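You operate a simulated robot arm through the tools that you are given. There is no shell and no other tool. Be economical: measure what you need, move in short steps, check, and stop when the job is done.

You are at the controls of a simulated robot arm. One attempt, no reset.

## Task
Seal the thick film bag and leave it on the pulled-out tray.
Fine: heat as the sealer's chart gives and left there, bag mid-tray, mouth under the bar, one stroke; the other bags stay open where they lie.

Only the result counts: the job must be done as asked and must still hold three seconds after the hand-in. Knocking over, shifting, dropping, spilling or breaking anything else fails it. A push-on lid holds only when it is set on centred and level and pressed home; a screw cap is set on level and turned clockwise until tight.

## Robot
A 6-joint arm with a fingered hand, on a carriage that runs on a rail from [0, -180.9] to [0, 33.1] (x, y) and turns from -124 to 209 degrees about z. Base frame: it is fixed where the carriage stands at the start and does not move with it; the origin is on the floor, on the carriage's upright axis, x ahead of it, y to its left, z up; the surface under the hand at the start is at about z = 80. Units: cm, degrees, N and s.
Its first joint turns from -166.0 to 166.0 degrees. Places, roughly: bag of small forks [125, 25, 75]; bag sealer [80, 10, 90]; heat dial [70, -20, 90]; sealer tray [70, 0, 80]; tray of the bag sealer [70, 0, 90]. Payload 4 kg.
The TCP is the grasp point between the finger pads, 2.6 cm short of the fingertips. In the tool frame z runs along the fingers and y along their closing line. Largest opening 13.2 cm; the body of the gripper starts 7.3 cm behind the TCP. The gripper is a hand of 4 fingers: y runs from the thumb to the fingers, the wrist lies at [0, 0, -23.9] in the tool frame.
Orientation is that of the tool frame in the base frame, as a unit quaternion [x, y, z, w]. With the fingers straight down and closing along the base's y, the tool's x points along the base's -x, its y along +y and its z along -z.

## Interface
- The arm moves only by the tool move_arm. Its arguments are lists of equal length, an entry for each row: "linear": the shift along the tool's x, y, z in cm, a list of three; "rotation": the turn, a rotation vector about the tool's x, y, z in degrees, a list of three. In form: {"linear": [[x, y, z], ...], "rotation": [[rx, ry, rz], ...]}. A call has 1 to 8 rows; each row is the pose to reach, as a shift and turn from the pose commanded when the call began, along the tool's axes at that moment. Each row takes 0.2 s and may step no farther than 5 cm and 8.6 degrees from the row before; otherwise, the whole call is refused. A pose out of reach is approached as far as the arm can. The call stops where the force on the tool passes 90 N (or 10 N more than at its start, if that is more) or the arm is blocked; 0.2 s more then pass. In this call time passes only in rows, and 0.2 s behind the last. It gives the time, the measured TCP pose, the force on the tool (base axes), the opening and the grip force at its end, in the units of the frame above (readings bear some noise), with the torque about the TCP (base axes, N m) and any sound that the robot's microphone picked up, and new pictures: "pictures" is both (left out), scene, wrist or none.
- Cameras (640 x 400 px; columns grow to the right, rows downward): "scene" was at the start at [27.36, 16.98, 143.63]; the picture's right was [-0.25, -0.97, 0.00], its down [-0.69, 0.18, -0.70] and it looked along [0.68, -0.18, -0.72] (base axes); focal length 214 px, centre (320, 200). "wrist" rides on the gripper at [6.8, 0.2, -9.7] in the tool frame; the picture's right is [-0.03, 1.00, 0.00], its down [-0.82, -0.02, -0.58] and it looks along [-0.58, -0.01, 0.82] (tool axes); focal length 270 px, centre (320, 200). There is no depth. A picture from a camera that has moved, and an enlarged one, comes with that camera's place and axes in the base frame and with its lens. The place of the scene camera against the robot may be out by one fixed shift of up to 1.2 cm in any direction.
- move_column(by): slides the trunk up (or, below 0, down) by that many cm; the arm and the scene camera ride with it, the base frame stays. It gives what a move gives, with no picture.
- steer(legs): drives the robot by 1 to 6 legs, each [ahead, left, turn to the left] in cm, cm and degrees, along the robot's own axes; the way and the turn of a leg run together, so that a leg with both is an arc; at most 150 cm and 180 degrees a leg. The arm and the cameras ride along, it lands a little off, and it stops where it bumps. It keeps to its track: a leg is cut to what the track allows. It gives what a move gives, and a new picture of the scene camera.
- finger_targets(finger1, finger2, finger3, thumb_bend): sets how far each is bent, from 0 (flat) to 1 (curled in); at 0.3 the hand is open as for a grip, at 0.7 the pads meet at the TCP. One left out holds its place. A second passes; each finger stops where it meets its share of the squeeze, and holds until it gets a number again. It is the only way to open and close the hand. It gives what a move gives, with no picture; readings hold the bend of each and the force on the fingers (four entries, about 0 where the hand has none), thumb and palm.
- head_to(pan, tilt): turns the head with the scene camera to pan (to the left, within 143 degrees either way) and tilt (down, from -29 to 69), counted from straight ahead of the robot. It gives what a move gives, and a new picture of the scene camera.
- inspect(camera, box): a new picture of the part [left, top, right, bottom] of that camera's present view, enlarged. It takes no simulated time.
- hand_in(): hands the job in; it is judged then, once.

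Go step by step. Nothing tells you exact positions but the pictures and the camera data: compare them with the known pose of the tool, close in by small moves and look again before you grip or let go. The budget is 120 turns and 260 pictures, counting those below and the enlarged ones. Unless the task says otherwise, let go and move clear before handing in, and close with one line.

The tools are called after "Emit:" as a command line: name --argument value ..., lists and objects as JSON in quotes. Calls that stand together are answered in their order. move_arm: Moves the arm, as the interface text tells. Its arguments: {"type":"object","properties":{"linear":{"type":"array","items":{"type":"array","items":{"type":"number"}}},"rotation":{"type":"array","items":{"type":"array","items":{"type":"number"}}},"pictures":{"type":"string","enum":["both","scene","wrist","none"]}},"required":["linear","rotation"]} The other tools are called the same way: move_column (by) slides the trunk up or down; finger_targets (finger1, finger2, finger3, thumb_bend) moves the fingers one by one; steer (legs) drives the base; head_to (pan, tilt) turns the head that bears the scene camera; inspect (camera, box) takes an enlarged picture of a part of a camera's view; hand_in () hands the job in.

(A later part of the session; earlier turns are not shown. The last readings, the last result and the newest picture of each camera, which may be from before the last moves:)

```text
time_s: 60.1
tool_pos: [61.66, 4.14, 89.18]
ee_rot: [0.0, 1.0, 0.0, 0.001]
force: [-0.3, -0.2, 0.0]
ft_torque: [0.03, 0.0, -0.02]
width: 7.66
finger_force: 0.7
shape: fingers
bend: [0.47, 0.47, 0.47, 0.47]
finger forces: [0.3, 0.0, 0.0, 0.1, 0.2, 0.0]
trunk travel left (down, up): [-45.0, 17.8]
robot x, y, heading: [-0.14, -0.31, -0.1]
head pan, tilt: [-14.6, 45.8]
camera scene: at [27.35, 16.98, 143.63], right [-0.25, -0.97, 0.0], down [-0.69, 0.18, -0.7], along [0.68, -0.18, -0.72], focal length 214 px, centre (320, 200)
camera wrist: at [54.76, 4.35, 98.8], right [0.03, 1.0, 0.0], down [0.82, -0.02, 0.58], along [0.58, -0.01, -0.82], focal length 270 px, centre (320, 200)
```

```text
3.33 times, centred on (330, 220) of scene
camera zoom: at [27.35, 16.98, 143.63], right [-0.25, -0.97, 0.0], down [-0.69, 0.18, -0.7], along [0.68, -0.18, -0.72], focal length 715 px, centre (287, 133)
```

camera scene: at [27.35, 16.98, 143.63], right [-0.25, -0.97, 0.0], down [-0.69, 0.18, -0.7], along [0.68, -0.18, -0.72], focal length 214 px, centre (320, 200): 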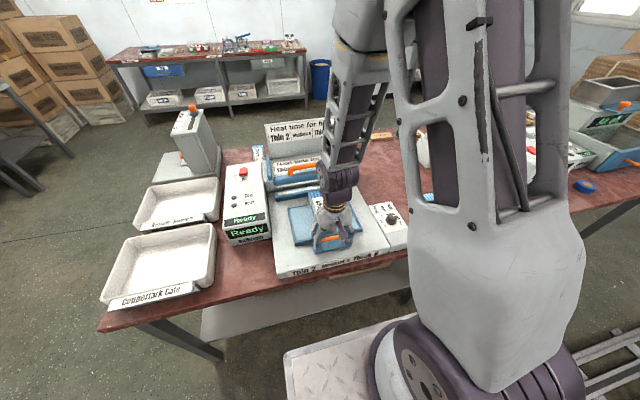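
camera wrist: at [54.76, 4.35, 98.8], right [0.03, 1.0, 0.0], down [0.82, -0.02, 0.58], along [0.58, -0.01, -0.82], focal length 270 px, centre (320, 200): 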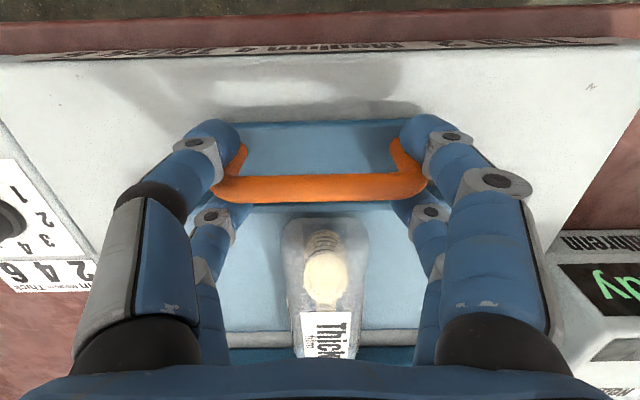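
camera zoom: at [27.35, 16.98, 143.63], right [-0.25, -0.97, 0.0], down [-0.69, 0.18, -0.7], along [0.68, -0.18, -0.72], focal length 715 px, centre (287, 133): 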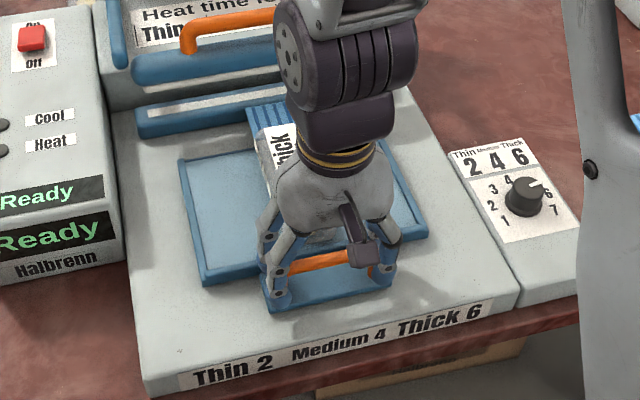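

The tray slides easily. Continue.

Emit:
move_arm --linear '[[-0.7, 0, 0], [-1.4, 0, 0], [-2.1, 0, 0], [-2.8, 0, 0]]' --rotation '[[0, 0, 0], [0, 0, 0], [0, 0, 0], [0, 0, 0]]'

Emit:
inspect --camera "wrist" --box '[200, 100, 440, 380]'

Emit:
inspect --camera "scene" --box '[260, 140, 380, 260]'

```text
time_s: 61.1
tool_pos: [64.43, 4.16, 89.29]
ee_rot: [0.001, 1.0, 0.0, 0.002]
force: [-1.3, -0.6, 0.1]
ft_torque: [-0.03, 0.02, 0.02]
width: 7.68
finger_force: 0.4
shape: fingers
bend: [0.47, 0.47, 0.47, 0.47]
finger forces: [0.3, 0.0, 0.0, 0.0, 0.4, 0.0]
trunk travel left (down, up): [-45.0, 17.8]
robot x, y, heading: [-0.16, -0.0, -0.0]
head pan, tilt: [-14.6, 45.8]
camera scene: at [27.36, 16.98, 143.63], right [-0.25, -0.97, 0.0], down [-0.69, 0.18, -0.7], along [0.68, -0.18, -0.72], focal length 214 px, centre (320, 200)
camera wrist: at [57.52, 4.36, 98.81], right [0.03, 1.0, 0.0], down [0.82, -0.02, 0.58], along [0.58, -0.01, -0.82], focal length 270 px, centre (320, 200)
```

scene: 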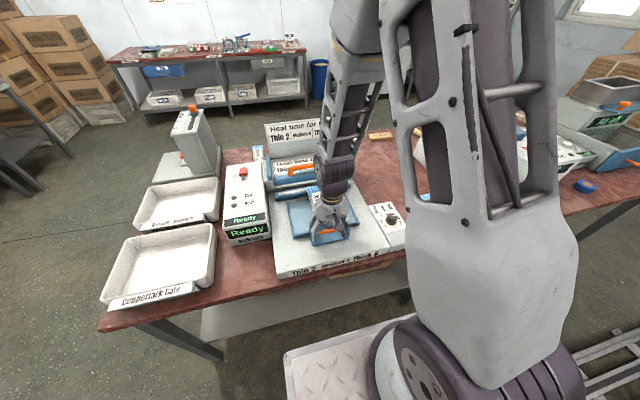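
wrist: 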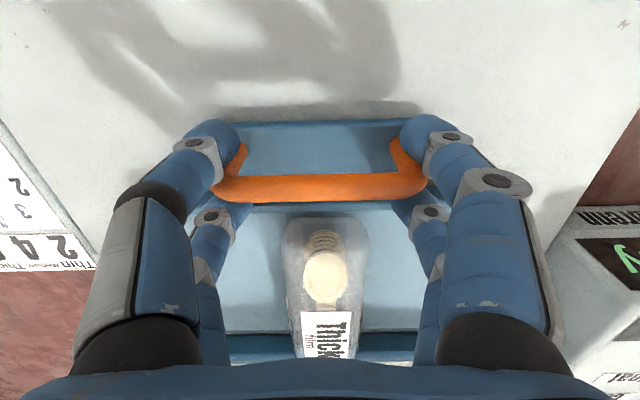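

```text
1.43 times, centred on (320, 240) of wrist
camera zoom: at [57.52, 4.36, 98.81], right [0.03, 1.0, 0.0], down [0.82, -0.02, 0.58], along [0.58, -0.01, -0.82], focal length 386 px, centre (320, 143)
```

zoom: 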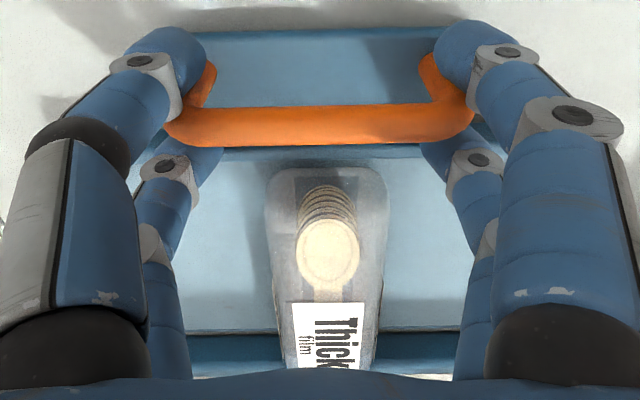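

```text
3.33 times, centred on (320, 200) of scene
camera zoom: at [27.36, 16.98, 143.63], right [-0.25, -0.97, 0.0], down [-0.69, 0.18, -0.7], along [0.68, -0.18, -0.72], focal length 715 px, centre (320, 200)
```

zoom: 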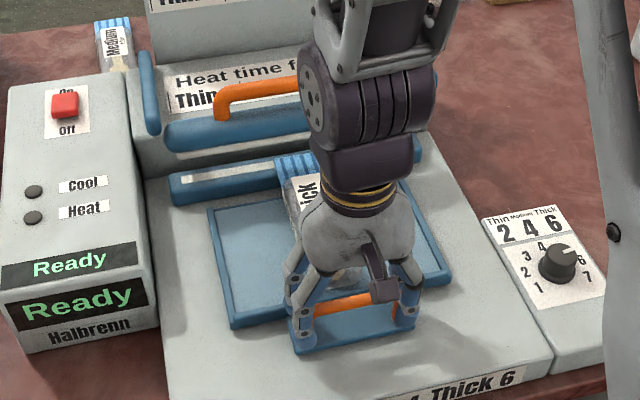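

The mouth is over the lower jaw now. Push further gently to the stop.

Emit:
move_arm --linear '[[-0.4, 0, 0], [-0.8, 0, 0], [-1.2, 0, 0], [-1.6, 0, 0]]' --rotation '[[0, 0, 0], [0, 0, 0], [0, 0, 0], [0, 0, 0]]' --pictures "wrist"

Emit:
inspect --camera "scene" --box '[260, 140, 380, 260]'

```text
time_s: 62.1
tool_pos: [66.0, 4.18, 89.4]
ee_rot: [0.0, 1.0, 0.001, 0.001]
force: [-1.2, 0.9, -0.2]
ft_torque: [0.01, 0.01, -0.05]
width: 7.64
finger_force: 0.4
shape: fingers
bend: [0.47, 0.47, 0.47, 0.47]
finger forces: [0.4, 0.0, 0.0, 0.1, 0.4, 0.0]
trunk travel left (down, up): [-45.0, 17.8]
robot x, y, heading: [-0.08, -0.4, 0.1]
head pan, tilt: [-14.6, 45.8]
camera wrist: at [59.17, 4.34, 98.83], right [0.03, 1.0, 0.0], down [0.82, -0.02, 0.58], along [0.58, -0.01, -0.82], focal length 270 px, centre (320, 200)
```

wrist: 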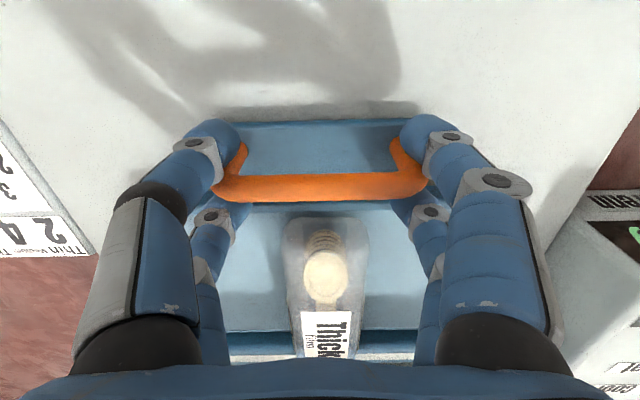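

```text
3.33 times, centred on (320, 200) of scene
camera zoom: at [27.36, 16.98, 143.63], right [-0.25, -0.97, 0.0], down [-0.69, 0.18, -0.7], along [0.68, -0.18, -0.72], focal length 715 px, centre (320, 200)
```

zoom: 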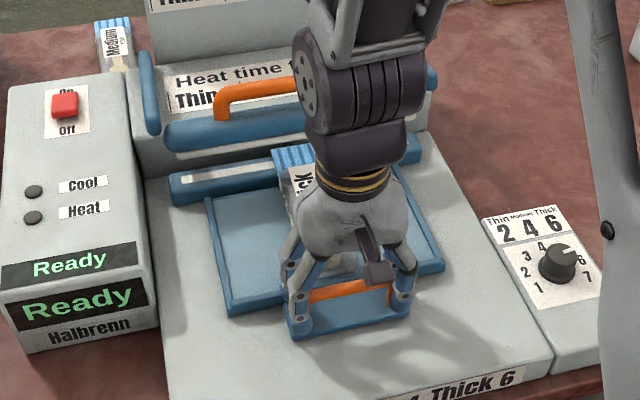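

Still free; a bit more towards the stop.

Emit:
move_arm --linear '[[-0.3, 0, 0], [-0.6, 0, 0], [-0.9, 0, 0], [-1.2, 0, 0]]' --rotation '[[0, 0, 0], [0, 0, 0], [0, 0, 0], [0, 0, 0]]' --pictures "wrist"

Emit:
inspect --camera "scene" --box '[260, 140, 360, 240]'

```text
time_s: 63.1
tool_pos: [66.45, 4.06, 89.19]
ee_rot: [0.0, 1.0, 0.0, -0.008]
force: [-49.2, 2.2, 11.2]
ft_torque: [0.02, 1.22, 0.18]
width: 7.72
finger_force: 24.6
shape: fingers
bend: [0.46, 0.47, 0.47, 0.47]
finger forces: [12.9, 13.5, 17.1, 0.1, 5.9, 0.1]
trunk travel left (down, up): [-45.0, 17.8]
robot x, y, heading: [0.13, -0.17, 0.4]
head pan, tilt: [-14.6, 45.8]
camera wrist: at [59.69, 4.32, 98.86], right [0.03, 1.0, 0.0], down [0.82, -0.02, 0.57], along [0.57, -0.01, -0.82], focal length 270 px, centre (320, 200)
```

wrist: 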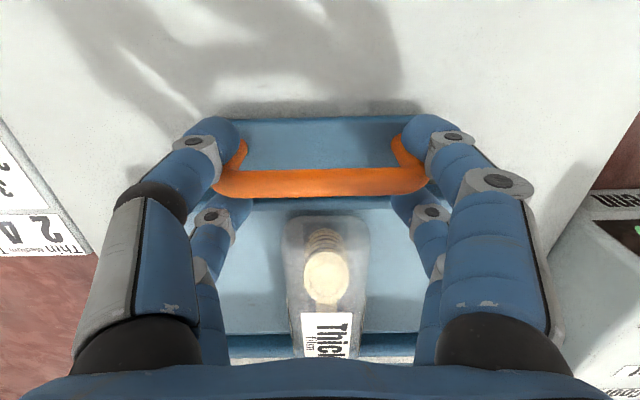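

```text
4.00 times, centred on (310, 190) of scene
camera zoom: at [27.15, 16.99, 143.69], right [-0.25, -0.97, 0.0], down [-0.69, 0.18, -0.7], along [0.68, -0.18, -0.72], focal length 858 px, centre (360, 240)
```

zoom: 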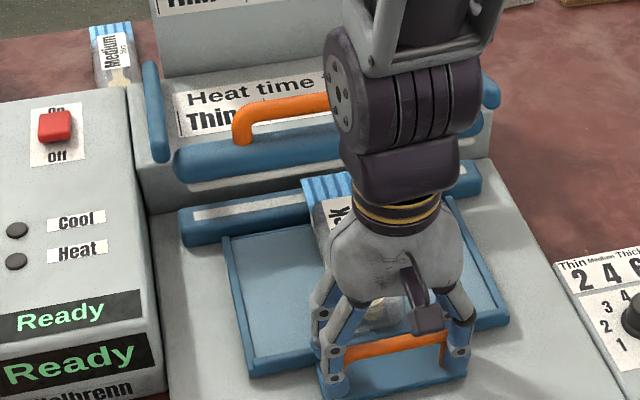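

The tray is at its stop. I relax, open, rise and look at the mouth under the bar.

Emit:
move_arm --linear '[[0.4, 0, 0], [0.9, 0, 0]]' --rotation '[[0, 0, 0], [0, 0, 0]]' --pictures "none"

Emit:
finger_targets --finger1 0.31 --finger2 0.31 --finger3 0.31 --thumb_bend 0.31

Emit:
move_arm --linear '[[0, 0, -3], [0, 0, -7], [0, 0, -12], [0, 0, -16.5], [0, 0, -20]]' --rotation '[[0, 0, 0], [0, 0, 0], [0, 0, 0], [0, 0, 0], [0, 0, 0]]'

Emit:
inspect --camera "wrist" --box '[200, 80, 440, 360]'

Emit:
inspect --camera "scene" --box '[250, 120, 390, 280]'

```text
time_s: 63.7
tool_pos: [66.37, 4.15, 89.3]
ee_rot: [0.0, 1.0, 0.0, 0.002]
force: [-17.9, 0.5, -0.8]
ft_torque: [-0.05, 0.38, 0.36]
width: 7.71
finger_force: 8.9
shape: fingers
bend: [0.46, 0.47, 0.47, 0.47]
finger forces: [12.9, 0.0, 0.0, 0.1, 5.2, 0.1]
trunk travel left (down, up): [-45.0, 17.8]
robot x, y, heading: [-0.33, 0.04, -0.2]
head pan, tilt: [-14.6, 45.8]
```

```text
time_s: 64.7
tool_pos: [66.38, 4.11, 89.18]
ee_rot: [0.0, 1.0, 0.0, 0.001]
force: [0.0, -0.5, -0.6]
ft_torque: [-0.01, 0.02, 0.02]
width: 12.92
finger_force: 0.0
shape: fingers
bend: [0.31, 0.31, 0.31, 0.31]
finger forces: [0.0, 0.0, 0.0, 0.0, 0.0, 0.0]
trunk travel left (down, up): [-45.0, 17.8]
robot x, y, heading: [0.18, 0.04, 0.1]
head pan, tilt: [-14.6, 45.8]
```

```text
time_s: 65.9
tool_pos: [66.26, 4.34, 109.3]
ee_rot: [0.0, 1.0, 0.001, 0.0]
force: [1.8, -0.2, -0.6]
ft_torque: [-0.01, 0.01, 0.0]
width: 12.93
finger_force: 0.0
shape: fingers
bend: [0.31, 0.31, 0.31, 0.31]
finger forces: [0.0, 0.1, 0.0, 0.0, 0.0, 0.0]
trunk travel left (down, up): [-45.0, 17.8]
robot x, y, heading: [0.23, -0.23, 0.1]
head pan, tilt: [-14.6, 45.8]
camera scene: at [27.4, 16.98, 143.62], right [-0.25, -0.97, 0.0], down [-0.69, 0.18, -0.7], along [0.67, -0.18, -0.72], focal length 214 px, centre (320, 200)
camera wrist: at [59.45, 4.39, 118.81], right [0.03, 1.0, 0.0], down [0.82, -0.02, 0.58], along [0.58, -0.01, -0.82], focal length 270 px, centre (320, 200)
```

scene: 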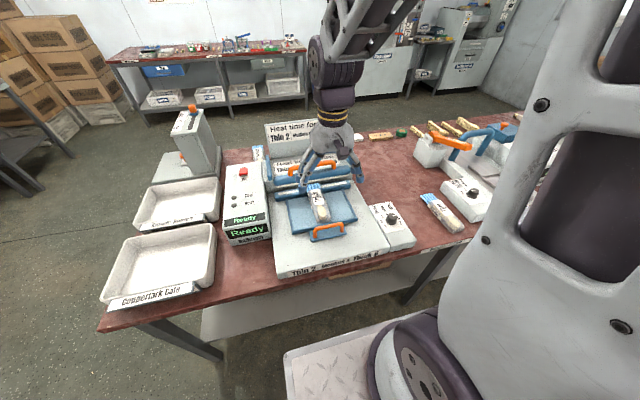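
wrist: 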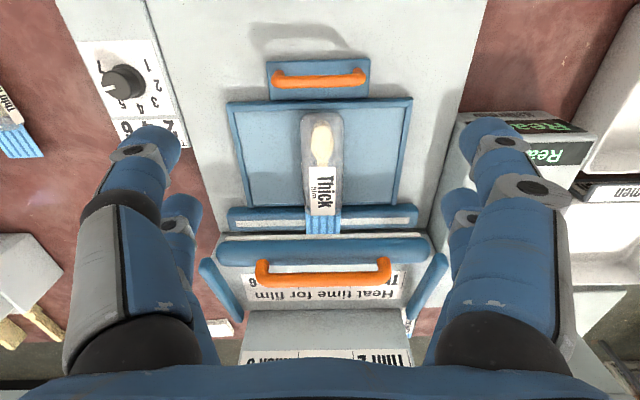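

```text
1.43 times, centred on (320, 220) of wrist
camera zoom: at [59.45, 4.39, 118.81], right [0.03, 1.0, 0.0], down [0.82, -0.02, 0.58], along [0.58, -0.01, -0.82], focal length 386 px, centre (320, 171)
```

zoom: 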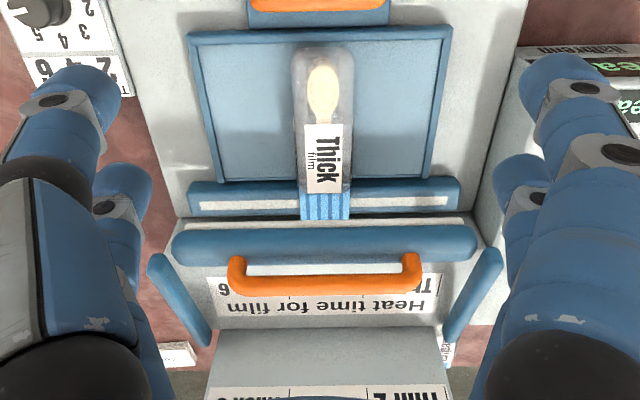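

```text
2.50 times, centred on (320, 200) of scene
camera zoom: at [27.4, 16.98, 143.62], right [-0.25, -0.97, 0.0], down [-0.69, 0.18, -0.7], along [0.67, -0.18, -0.72], focal length 536 px, centre (320, 200)
```

zoom: 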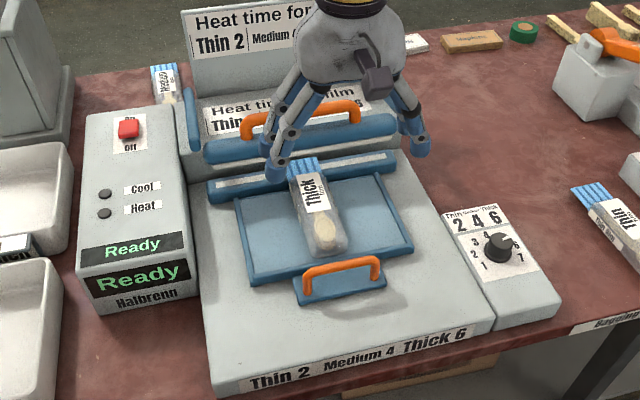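

The mouth lies across the seal strip under the bar. I need the press-bar handle position, so I move up and forward for a steep view.

Emit:
move_arm --linear '[[-1, 0, -4.5], [-3, 0, -9], [-6, 0, -13], [-8.7, 0, -15.7]]' --rotation '[[0, 0, 0], [0, 0, 0], [0, 0, 0], [0, 0, 0]]' --pictures "wrist"

Emit:
inspect --camera "wrist" --box '[200, 60, 440, 260]'

Emit:
inspect --camera "scene" --box '[250, 130, 370, 210]'

```text
time_s: 66.9
tool_pos: [74.98, 4.28, 125.09]
ee_rot: [0.0, 1.0, 0.001, 0.0]
force: [0.5, 0.8, 0.5]
ft_torque: [-0.01, 0.0, -0.01]
width: 12.95
finger_force: 0.1
shape: fingers
bend: [0.31, 0.31, 0.31, 0.31]
finger forces: [0.1, 0.0, 0.1, 0.1, 0.1, 0.0]
trunk travel left (down, up): [-45.0, 17.8]
robot x, y, heading: [-0.38, 0.02, -0.1]
head pan, tilt: [-14.6, 45.8]
camera wrist: at [68.11, 4.32, 134.61], right [0.03, 1.0, 0.0], down [0.82, -0.02, 0.58], along [0.58, -0.01, -0.82], focal length 270 px, centre (320, 200)
```

wrist: 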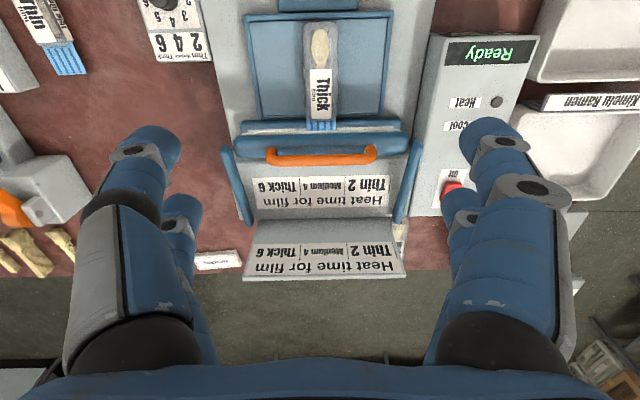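

```text
2.00 times, centred on (320, 160) of wrist
camera zoom: at [68.11, 4.32, 134.61], right [0.03, 1.0, 0.0], down [0.82, -0.02, 0.58], along [0.58, -0.01, -0.82], focal length 541 px, centre (320, 280)
```

zoom: 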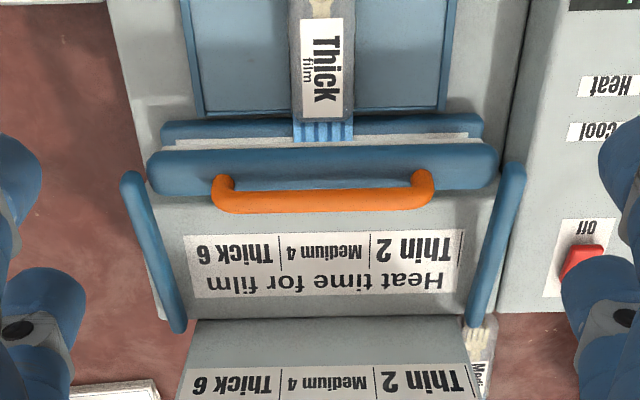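

```text
5.00 times, centred on (310, 170) of scene
camera zoom: at [27.33, 16.98, 143.64], right [-0.25, -0.97, 0.0], down [-0.69, 0.18, -0.7], along [0.68, -0.18, -0.72], focal length 1072 px, centre (370, 350)
```

zoom: 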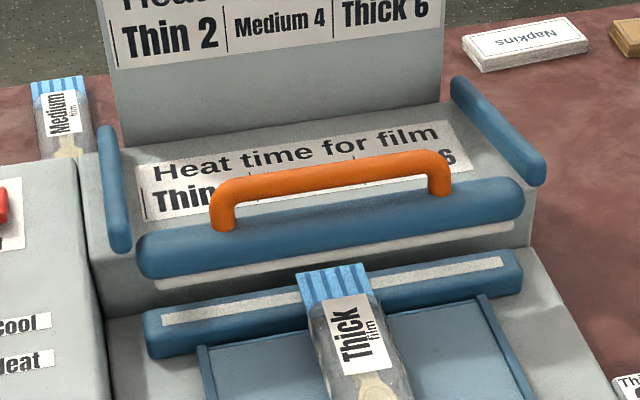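

Press handle found at x≈87.2, y≈4.3 (17 cm long), z≈97; the bar is about 4 cm above the jaw. I'll turn to yaw 90, close the fist, and go above it.

Emit:
move_arm --linear '[[-1.5, 0, 1.5], [-3, 0, 3], [-4.5, 0, 4.5], [-6, 0, 6], [-7.6, 0, 7.5], [-9.2, 0, 9], [-10.7, 0, 11], [-12.2, 0, 13]]' --rotation '[[0, 0, 8.5], [0, 0, 17], [0, 0, 25.5], [0, 0, 34], [0, 0, 42.5], [0, 0, 51], [0, 0, 59.5], [0, 0, 68]]' --pictures "none"

Emit:
finger_targets --finger1 0.7 --finger2 0.7 --finger3 0.7 --thumb_bend 0.7

Emit:
move_arm --linear '[[0, 0, 0], [0, 0, 0], [0, 0, 0]]' --rotation '[[0, 0, 7.5], [0, 0, 15], [0, 0, 22]]'

Emit:
inspect --camera "scene" --box '[210, 90, 390, 250]'

```text
time_s: 68.7
tool_pos: [87.21, 4.18, 112.01]
ee_rot: [0.56, 0.828, 0.001, 0.0]
force: [-0.5, -0.1, 0.7]
ft_torque: [-0.01, -0.01, -0.02]
width: 12.95
finger_force: 0.1
shape: fingers
bend: [0.31, 0.31, 0.31, 0.31]
finger forces: [0.1, 0.0, 0.1, 0.0, 0.0, 0.0]
trunk travel left (down, up): [-45.0, 17.8]
robot x, y, heading: [0.11, 0.17, -0.0]
head pan, tilt: [-14.6, 45.8]
```

```text
time_s: 69.7
tool_pos: [87.19, 4.11, 112.0]
ee_rot: [0.559, 0.829, 0.001, 0.0]
force: [-0.5, 0.1, 0.3]
ft_torque: [-0.02, -0.02, 0.0]
width: 0.12
finger_force: 0.1
shape: fingers
bend: [0.7, 0.7, 0.7, 0.7]
finger forces: [0.0, 0.0, 0.0, 0.0, 0.0, 0.0]
trunk travel left (down, up): [-45.0, 17.8]
robot x, y, heading: [-0.26, -0.06, -0.1]
head pan, tilt: [-14.6, 45.8]
```

```text
time_s: 70.5
tool_pos: [87.23, 4.07, 112.12]
ee_rot: [0.708, 0.706, 0.001, 0.0]
force: [-0.1, -0.4, 0.2]
ft_torque: [0.02, 0.03, 0.0]
width: 0.12
finger_force: 0.0
shape: fingers
bend: [0.7, 0.7, 0.7, 0.7]
finger forces: [0.0, 0.0, 0.0, 0.0, 0.0, 0.0]
trunk travel left (down, up): [-45.0, 17.8]
robot x, y, heading: [-0.08, -0.13, -0.2]
head pan, tilt: [-14.6, 45.8]
camera scene: at [27.36, 16.98, 143.63], right [-0.25, -0.97, 0.0], down [-0.69, 0.18, -0.7], along [0.68, -0.18, -0.72], focal length 214 px, centre (320, 200)
camera wrist: at [87.38, 10.98, 121.56], right [1.0, -0.03, 0.0], down [-0.02, -0.82, 0.58], along [-0.02, -0.58, -0.82], focal length 270 px, centre (320, 200)
```

scene: 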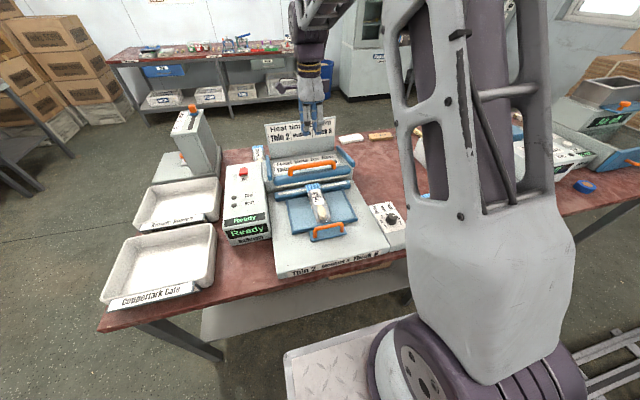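
wrist: 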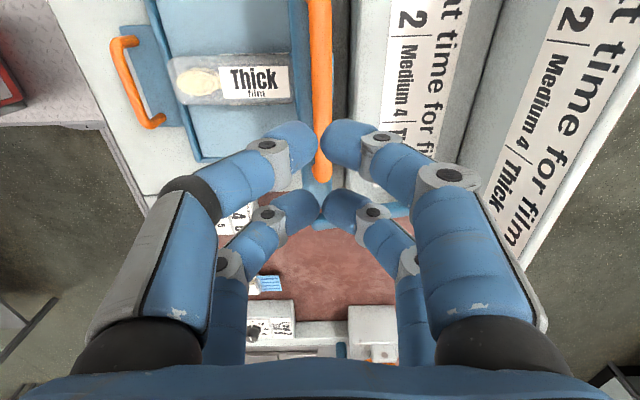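

```text
2.50 times, centred on (300, 170) of scene
camera zoom: at [27.36, 16.98, 143.63], right [-0.25, -0.97, 0.0], down [-0.69, 0.18, -0.7], along [0.68, -0.18, -0.72], focal length 536 px, centre (370, 275)
```

zoom: 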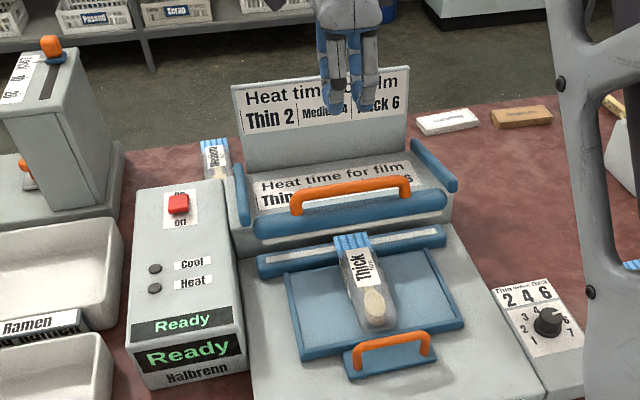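

The handle is right beneath the seam of the closed fingertips. Descend to just above it.

Emit:
move_arm --linear '[[0, 0, 4], [0, 0, 8], [0, 0, 10.5]]' --rotation '[[0, 0, 0], [0, 0, 0], [0, 0, 0]]' --pictures "wrist"

Emit:
inspect --camera "scene" --box '[250, 120, 360, 220]'

```text
time_s: 71.3
tool_pos: [87.17, 4.04, 101.36]
ee_rot: [0.707, 0.707, 0.001, -0.001]
force: [-0.7, -0.2, 0.3]
ft_torque: [0.01, 0.02, -0.02]
width: 0.13
finger_force: 0.1
shape: fingers
bend: [0.7, 0.7, 0.7, 0.7]
finger forces: [0.0, 0.1, 0.0, 0.1, 0.1, 0.0]
trunk travel left (down, up): [-45.0, 17.8]
robot x, y, heading: [0.02, 0.33, 0.1]
head pan, tilt: [-14.6, 45.8]
camera wrist: at [87.37, 10.92, 110.93], right [1.0, -0.03, 0.0], down [-0.02, -0.82, 0.58], along [-0.01, -0.58, -0.82], focal length 270 px, centre (320, 200)
```

wrist: 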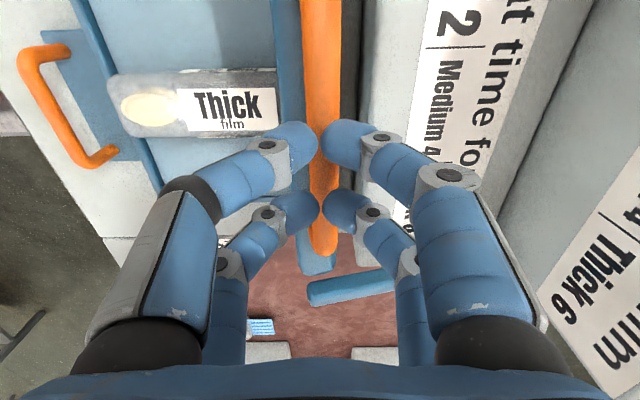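

```text
4.00 times, centred on (305, 170) of scene
camera zoom: at [27.34, 16.98, 143.64], right [-0.25, -0.97, 0.0], down [-0.69, 0.18, -0.7], along [0.68, -0.18, -0.72], focal length 858 px, centre (380, 320)
```

zoom: 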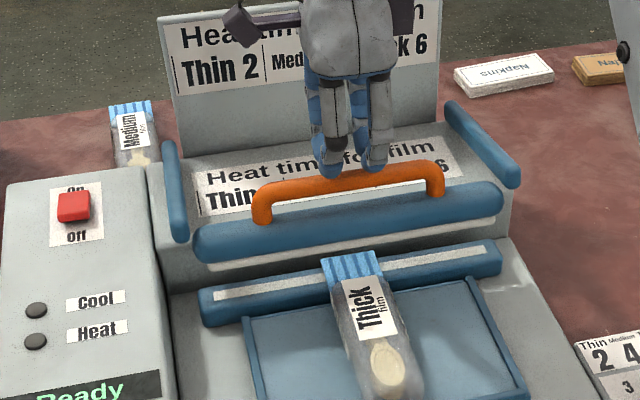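

Now press down in one stroke, to be stopped by the contact force at the bottom.

Emit:
move_arm --linear '[[0, 0, 0.8], [0, 0, 1.5], [0, 0, 2.2], [0, 0, 2.9], [0, 0, 3.6], [0, 0, 4.3], [0, 0, 4.9], [0, 0, 5.4]]' --rotation '[[0, 0, 0], [0, 0, 0], [0, 0, 0], [0, 0, 0], [0, 0, 0], [0, 0, 0], [0, 0, 0], [0, 0, 0]]' --pictures "scene"

Emit:
inspect --camera "scene" --box '[210, 120, 370, 250]'

```text
time_s: 73.1
tool_pos: [87.15, 4.1, 96.62]
ee_rot: [0.707, 0.707, 0.003, 0.002]
force: [-18.1, -0.8, 50.7]
ft_torque: [0.07, 0.83, 0.0]
width: 0.1
finger_force: 26.2
shape: fingers
bend: [0.7, 0.7, 0.73, 0.71]
finger forces: [0.0, 0.0, 24.6, 0.0, 28.7, 0.0]
trunk travel left (down, up): [-45.0, 17.8]
robot x, y, heading: [0.01, 0.21, -0.1]
head pan, tilt: [-14.6, 45.8]
camera scene: at [27.07, 16.96, 143.74], right [-0.25, -0.97, 0.0], down [-0.69, 0.18, -0.7], along [0.68, -0.18, -0.72], focal length 214 px, centre (320, 200)
```

scene: 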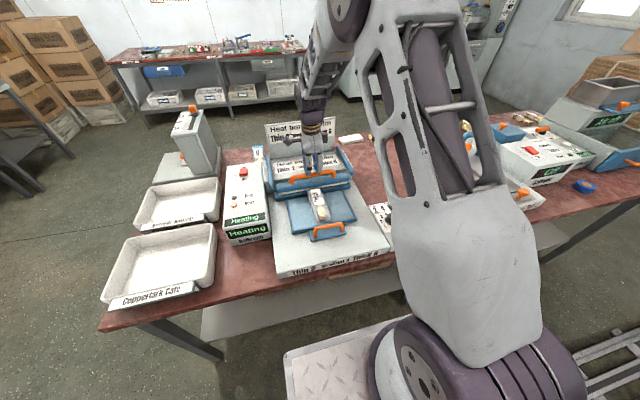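

```text
3.08 times, centred on (290, 185) of scene
camera zoom: at [27.07, 16.96, 143.74], right [-0.25, -0.97, 0.0], down [-0.69, 0.18, -0.7], along [0.68, -0.18, -0.72], focal length 660 px, centre (412, 246)
```

zoom: 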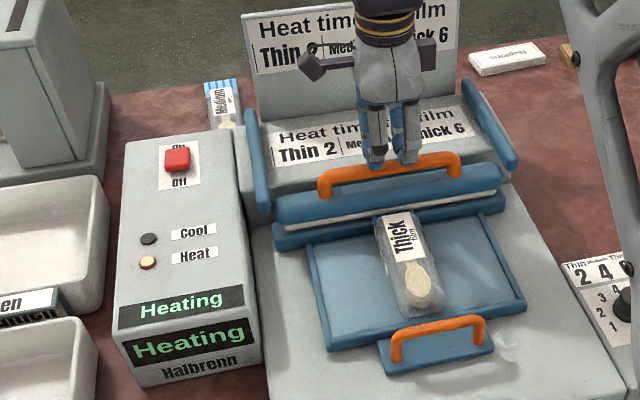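

Bar is down and the display says "Heating". I hold still.

Emit:
move_arm --linear '[[0, 0, 0], [0, 0, 0], [0, 0, 0], [0, 0, 0], [0, 0, 0], [0, 0, 0], [0, 0, 0], [0, 0, 0]]' --rotation '[[0, 0, 0], [0, 0, 0], [0, 0, 0], [0, 0, 0], [0, 0, 0], [0, 0, 0], [0, 0, 0], [0, 0, 0]]' --pictures "none"

Emit:
move_arm --linear '[[0, 0, 0], [0, 0, 0], [0, 0, 0], [0, 0, 0], [0, 0, 0], [0, 0, 0], [0, 0, 0], [0, 0, 0]]' --rotation '[[0, 0, 0], [0, 0, 0], [0, 0, 0], [0, 0, 0], [0, 0, 0], [0, 0, 0], [0, 0, 0], [0, 0, 0]]' --pictures "none"

Emit:
inspect --camera "scene" --box '[210, 120, 370, 250]'

```text
time_s: 74.9
tool_pos: [87.05, 4.07, 96.58]
ee_rot: [0.707, 0.707, 0.003, 0.001]
force: [-21.6, 0.1, 62.8]
ft_torque: [0.16, 0.94, 0.08]
width: 0.07
finger_force: 31.9
shape: fingers
bend: [0.7, 0.7, 0.74, 0.71]
finger forces: [0.1, 0.0, 25.6, 0.0, 37.8, 0.0]
trunk travel left (down, up): [-45.0, 17.8]
robot x, y, heading: [0.24, 0.15, -0.1]
head pan, tilt: [-14.6, 45.8]
```

```text
time_s: 76.7
tool_pos: [87.05, 4.13, 96.51]
ee_rot: [0.707, 0.707, 0.001, 0.001]
force: [-22.0, 1.2, 61.7]
ft_torque: [0.19, 0.97, 0.06]
width: 0.08
finger_force: 32.1
shape: fingers
bend: [0.7, 0.7, 0.74, 0.71]
finger forces: [0.1, 0.1, 25.7, 0.1, 37.9, 0.0]
trunk travel left (down, up): [-45.0, 17.8]
robot x, y, heading: [-0.35, 0.19, 0.1]
head pan, tilt: [-14.6, 45.8]
```

```text
3.08 times, centred on (290, 185) of scene
camera zoom: at [27.04, 16.97, 143.7], right [-0.25, -0.97, 0.0], down [-0.69, 0.18, -0.7], along [0.68, -0.18, -0.71], focal length 660 px, centre (412, 246)
```

zoom: 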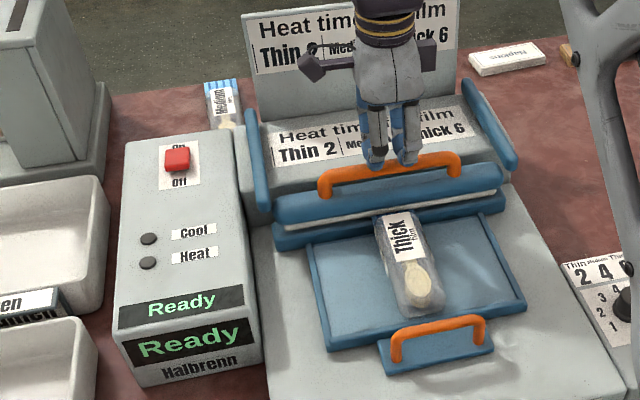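

The display has returned to "Ready". I check once more while holding, before lifting.

Emit:
move_arm --linear '[[0, 0, 0], [0, 0, 0], [0, 0, 0], [0, 0, 0]]' --rotation '[[0, 0, 0], [0, 0, 0], [0, 0, 0], [0, 0, 0]]' --pictures "none"

Emit:
inspect --camera "scene" --box '[215, 150, 345, 250]'

```text
time_s: 77.7
tool_pos: [87.02, 4.22, 96.52]
ee_rot: [0.707, 0.707, 0.003, 0.001]
force: [-22.1, 1.1, 62.4]
ft_torque: [0.2, 0.92, 0.03]
width: 0.09
finger_force: 31.7
shape: fingers
bend: [0.7, 0.7, 0.74, 0.71]
finger forces: [0.0, 0.0, 25.7, 0.1, 38.0, 0.0]
trunk travel left (down, up): [-45.0, 17.8]
robot x, y, heading: [-0.19, 0.38, 0.2]
head pan, tilt: [-14.6, 45.8]
```

```text
4.00 times, centred on (280, 200) of scene
camera zoom: at [27.04, 16.97, 143.7], right [-0.25, -0.97, 0.0], down [-0.69, 0.18, -0.7], along [0.68, -0.18, -0.71], focal length 858 px, centre (480, 200)
```

zoom: 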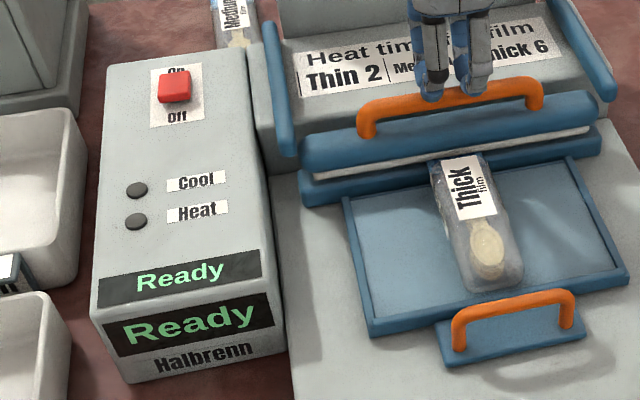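

Cycle is done. Lift slowly straight up and see whether the bar springs back and whether the seal shows.

Emit:
move_arm --linear '[[0, 0, -1], [0, 0, -2], [0, 0, -3], [0, 0, -4], [0, 0, -5.5], [0, 0, -9], [0, 0, -13], [0, 0, -17]]' --rotation '[[0, 0, 0], [0, 0, 0], [0, 0, 0], [0, 0, 0], [0, 0, 0], [0, 0, 0], [0, 0, 0], [0, 0, 0]]' --pictures "none"

Emit:
inspect --camera "scene" --box '[215, 120, 375, 250]'

Emit:
inspect --camera "scene" --box '[295, 165, 345, 225]'

```text
time_s: 79.5
tool_pos: [87.23, 4.35, 113.1]
ee_rot: [0.706, 0.708, 0.0, 0.0]
force: [0.3, -0.4, -0.9]
ft_torque: [0.0, 0.0, -0.01]
width: 0.14
finger_force: 0.0
shape: fingers
bend: [0.7, 0.7, 0.7, 0.7]
finger forces: [0.0, 0.0, 0.0, 0.0, 0.0, 0.0]
trunk travel left (down, up): [-45.0, 17.8]
robot x, y, heading: [-0.04, 0.31, 0.1]
head pan, tilt: [-14.6, 45.8]
```

```text
3.08 times, centred on (295, 185) of scene
camera zoom: at [27.4, 16.98, 143.62], right [-0.25, -0.97, 0.0], down [-0.69, 0.18, -0.7], along [0.67, -0.18, -0.72], focal length 660 px, centre (397, 246)
```

zoom: 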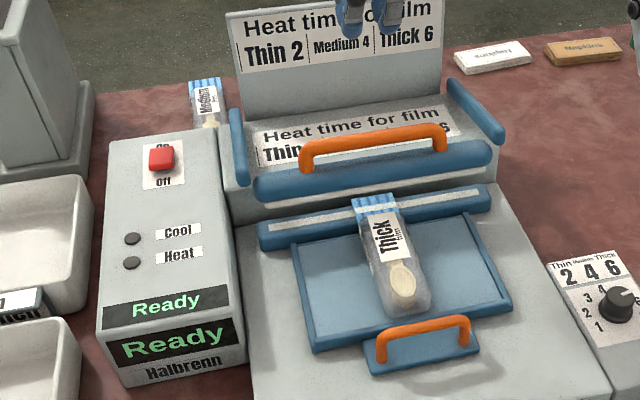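

```text
6.67 times, centred on (320, 195) of scene
camera zoom: at [27.4, 16.98, 143.62], right [-0.25, -0.97, 0.0], down [-0.69, 0.18, -0.7], along [0.67, -0.18, -0.72], focal length 1430 px, centre (320, 233)
```

zoom: 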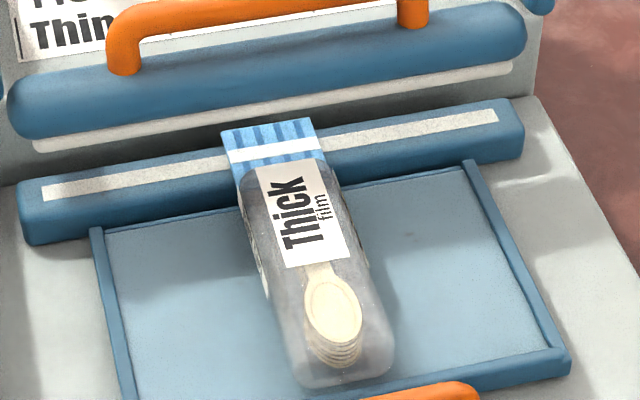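

The white seal line is on the mouth and the bar is back up. Now to the tray handle again: back to yaw 0, open wide, over x≈66.1.

Emit:
move_arm --linear '[[0, -2.6, 0], [0, -5.2, 0], [0, -7.8, 0], [0, -10.4, 0], [0, -13, 0], [0, -15.6, 0], [0, -18.4, 0], [-0.15, -21.1, 0]]' --rotation '[[0, 0, -8.5], [0, 0, -17], [0, 0, -25.5], [0, 0, -34], [0, 0, -42.5], [0, 0, -51], [0, 0, -59.5], [0, 0, -68]]' --pictures "none"

Emit:
finger_targets --finger1 0.31 --finger2 0.31 --finger3 0.31 --thumb_bend 0.31

Emit:
move_arm --linear '[[0, 0, 4.5], [0, 0, 9], [0, 0, 13.5], [0, 0, 18]]' --rotation '[[0, 0, -7.5], [0, 0, -15], [0, 0, -22], [0, 0, -22]]'

```text
time_s: 81.3
tool_pos: [66.0, 3.82, 113.18]
ee_rot: [0.19, 0.982, 0.002, 0.0]
force: [0.5, -0.2, -0.4]
ft_torque: [0.0, 0.02, 0.03]
width: 0.09
finger_force: 0.1
shape: fingers
bend: [0.7, 0.7, 0.7, 0.7]
finger forces: [0.0, 0.1, 0.1, 0.1, 0.0, 0.0]
trunk travel left (down, up): [-45.0, 17.8]
robot x, y, heading: [-0.33, 0.19, -0.0]
head pan, tilt: [-14.6, 45.8]
```

```text
time_s: 82.3
tool_pos: [66.08, 3.89, 113.14]
ee_rot: [0.191, 0.982, 0.001, 0.0]
force: [-0.4, -0.2, -0.2]
ft_torque: [0.03, -0.01, -0.02]
width: 12.93
finger_force: 0.1
shape: fingers
bend: [0.31, 0.31, 0.31, 0.31]
finger forces: [0.0, 0.0, 0.0, 0.0, 0.0, 0.0]
trunk travel left (down, up): [-45.0, 17.8]
robot x, y, heading: [-0.23, 0.23, -0.1]
head pan, tilt: [-14.6, 45.8]
```

```text
time_s: 83.3
tool_pos: [66.1, 3.93, 95.06]
ee_rot: [-0.001, 1.0, 0.002, 0.001]
force: [-0.4, 0.0, 0.4]
ft_torque: [0.01, -0.01, -0.01]
width: 12.94
finger_force: 0.0
shape: fingers
bend: [0.31, 0.31, 0.31, 0.31]
finger forces: [0.1, 0.0, 0.1, 0.0, 0.0, 0.0]
trunk travel left (down, up): [-45.0, 17.8]
robot x, y, heading: [-0.07, 0.08, -0.2]
head pan, tilt: [-14.6, 45.8]
camera scene: at [27.3, 16.97, 143.65], right [-0.25, -0.97, 0.0], down [-0.69, 0.18, -0.7], along [0.68, -0.18, -0.72], focal length 214 px, centre (320, 200)
camera wrist: at [59.23, 4.14, 104.5], right [0.02, 1.0, 0.0], down [0.82, -0.02, 0.58], along [0.58, -0.01, -0.82], focal length 270 px, centre (320, 200)
```

scene: 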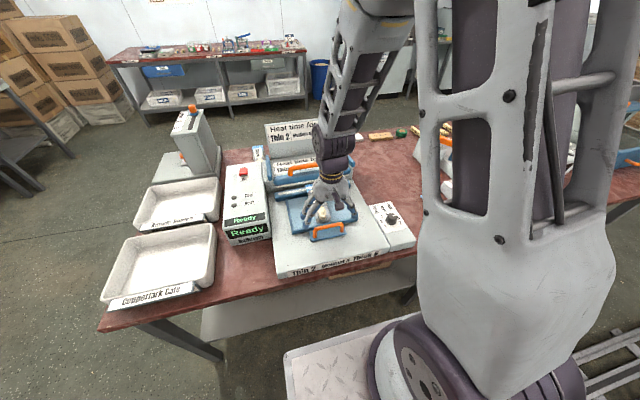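
wrist: 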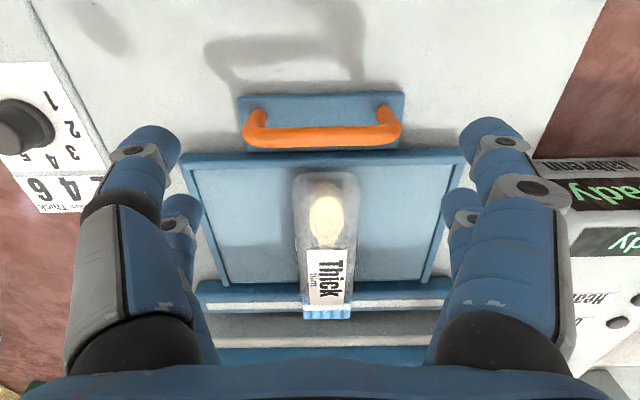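

Handle at x≈65.65. Descend onto it, close, and pull.

Emit:
move_arm --linear '[[0.4, 0.25, 3], [0.45, 0.25, 5.8]]' --rotation '[[0, 0, 0], [0, 0, 0]]' --pictures "none"

Emit:
finger_targets --finger1 0.47 --finger2 0.47 --finger3 0.47 --thumb_bend 0.47

Emit:
inspect --camera "wrist" --box '[120, 80, 520, 360]'

```text
time_s: 83.9
tool_pos: [65.6, 4.27, 89.31]
ee_rot: [-0.001, 1.0, 0.0, 0.0]
force: [-0.3, -0.3, 0.1]
ft_torque: [-0.03, 0.0, 0.01]
width: 12.92
finger_force: 0.0
shape: fingers
bend: [0.31, 0.31, 0.31, 0.31]
finger forces: [0.0, 0.0, 0.0, 0.0, 0.1, 0.0]
trunk travel left (down, up): [-45.0, 17.8]
robot x, y, heading: [0.05, -0.24, -0.1]
head pan, tilt: [-14.6, 45.8]
```

```text
time_s: 84.9
tool_pos: [65.67, 4.26, 89.2]
ee_rot: [0.0, 1.0, 0.0, 0.0]
force: [0.1, 0.5, 0.1]
ft_torque: [-0.03, 0.02, -0.04]
width: 7.68
finger_force: 0.2
shape: fingers
bend: [0.47, 0.47, 0.47, 0.47]
finger forces: [0.0, 0.0, 0.0, 0.0, 0.0, 0.0]
trunk travel left (down, up): [-45.0, 17.8]
robot x, y, heading: [0.05, 0.09, 0.1]
head pan, tilt: [-14.6, 45.8]
```

```text
1.43 times, centred on (320, 220) of wrist
camera zoom: at [58.8, 4.46, 98.76], right [0.03, 1.0, 0.0], down [0.82, -0.02, 0.58], along [0.58, -0.01, -0.82], focal length 386 px, centre (320, 171)
```

zoom: 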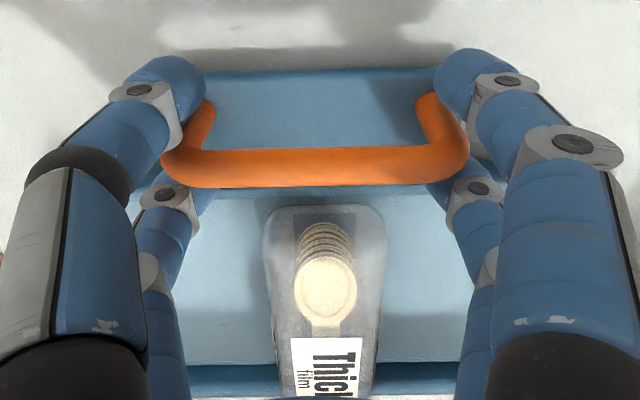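

The posts are nested. Pull the tray out gently.

Emit:
move_arm --linear '[[0.5, 0, 0], [1, 0, 0], [1.5, 0, 0], [2, 0, 0], [2.5, 0, 0], [3, 0, 0], [3.5, 0, 0], [4, 0, 0]]' --rotation '[[0, 0, 0], [0, 0, 0], [0, 0, 0], [0, 0, 0], [0, 0, 0], [0, 0, 0], [0, 0, 0], [0, 0, 0]]' --pictures "wrist"

```text
time_s: 86.7
tool_pos: [61.69, 4.25, 89.32]
ee_rot: [0.0, 1.0, 0.0, 0.001]
force: [1.2, 1.9, -0.4]
ft_torque: [0.02, -0.03, 0.04]
width: 7.65
finger_force: 1.1
shape: fingers
bend: [0.47, 0.47, 0.47, 0.47]
finger forces: [0.1, 0.2, 0.5, 0.0, 0.0, 0.1]
trunk travel left (down, up): [-45.0, 17.8]
robot x, y, heading: [-0.01, 0.08, -0.2]
head pan, tilt: [-14.6, 45.8]
camera wrist: at [54.82, 4.44, 98.8], right [0.03, 1.0, 0.0], down [0.82, -0.02, 0.58], along [0.58, -0.01, -0.82], focal length 270 px, centre (320, 200)
```

wrist: 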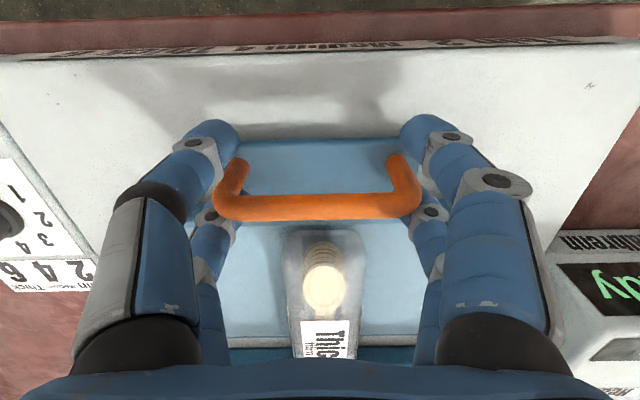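

Pulling fine; about 3.4 cm more to the out stop.

Emit:
move_arm --linear '[[0.5, 0, 0], [1, 0, 0], [1.5, 0, 0], [2, 0, 0], [2.5, 0, 0], [3, 0, 0], [3.3, 0, 0], [3.6, 0, 0]]' --rotation '[[0, 0, 0], [0, 0, 0], [0, 0, 0], [0, 0, 0], [0, 0, 0], [0, 0, 0], [0, 0, 0], [0, 0, 0]]' --pictures "wrist"

```text
time_s: 88.5
tool_pos: [58.11, 4.25, 89.39]
ee_rot: [0.0, 1.0, 0.001, 0.0]
force: [1.3, 0.2, -0.2]
ft_torque: [-0.03, 0.02, 0.0]
width: 7.67
finger_force: 0.5
shape: fingers
bend: [0.47, 0.47, 0.47, 0.47]
finger forces: [0.0, 0.2, 0.7, 0.0, 0.1, 0.1]
trunk travel left (down, up): [-45.0, 17.8]
robot x, y, heading: [-0.39, 0.15, -0.4]
head pan, tilt: [-14.6, 45.8]
camera wrist: at [51.22, 4.46, 98.77], right [0.03, 1.0, 0.0], down [0.82, -0.02, 0.58], along [0.58, -0.01, -0.82], focal length 270 px, centre (320, 200)
```

wrist: 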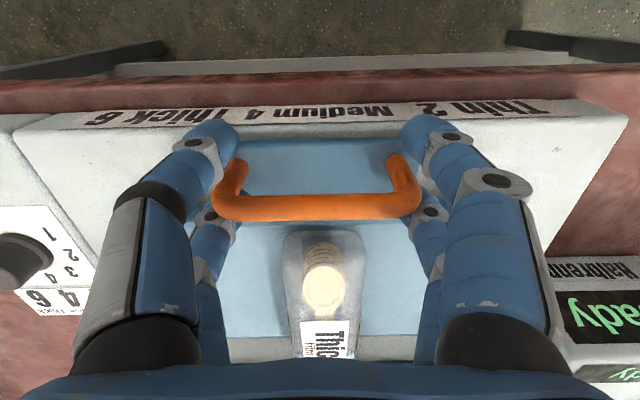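

It is about where it began; a little more to feel the stop.

Emit:
move_arm --linear '[[0.2, 0, 0], [0.4, 0, 0], [0.6, 0, 0]]' --rotation '[[0, 0, 0], [0, 0, 0], [0, 0, 0]]' --pictures "none"

```text
time_s: 89.3
tool_pos: [57.89, 4.25, 89.26]
ee_rot: [0.0, 1.0, 0.001, 0.005]
force: [26.5, 0.6, -1.2]
ft_torque: [-0.02, -0.53, 0.53]
width: 7.67
finger_force: 13.1
shape: fingers
bend: [0.47, 0.47, 0.47, 0.47]
finger forces: [0.0, 8.1, 18.2, 0.1, 0.0, 0.1]
trunk travel left (down, up): [-45.0, 17.8]
robot x, y, heading: [-0.19, 0.15, 0.2]
head pan, tilt: [-14.6, 45.8]
```

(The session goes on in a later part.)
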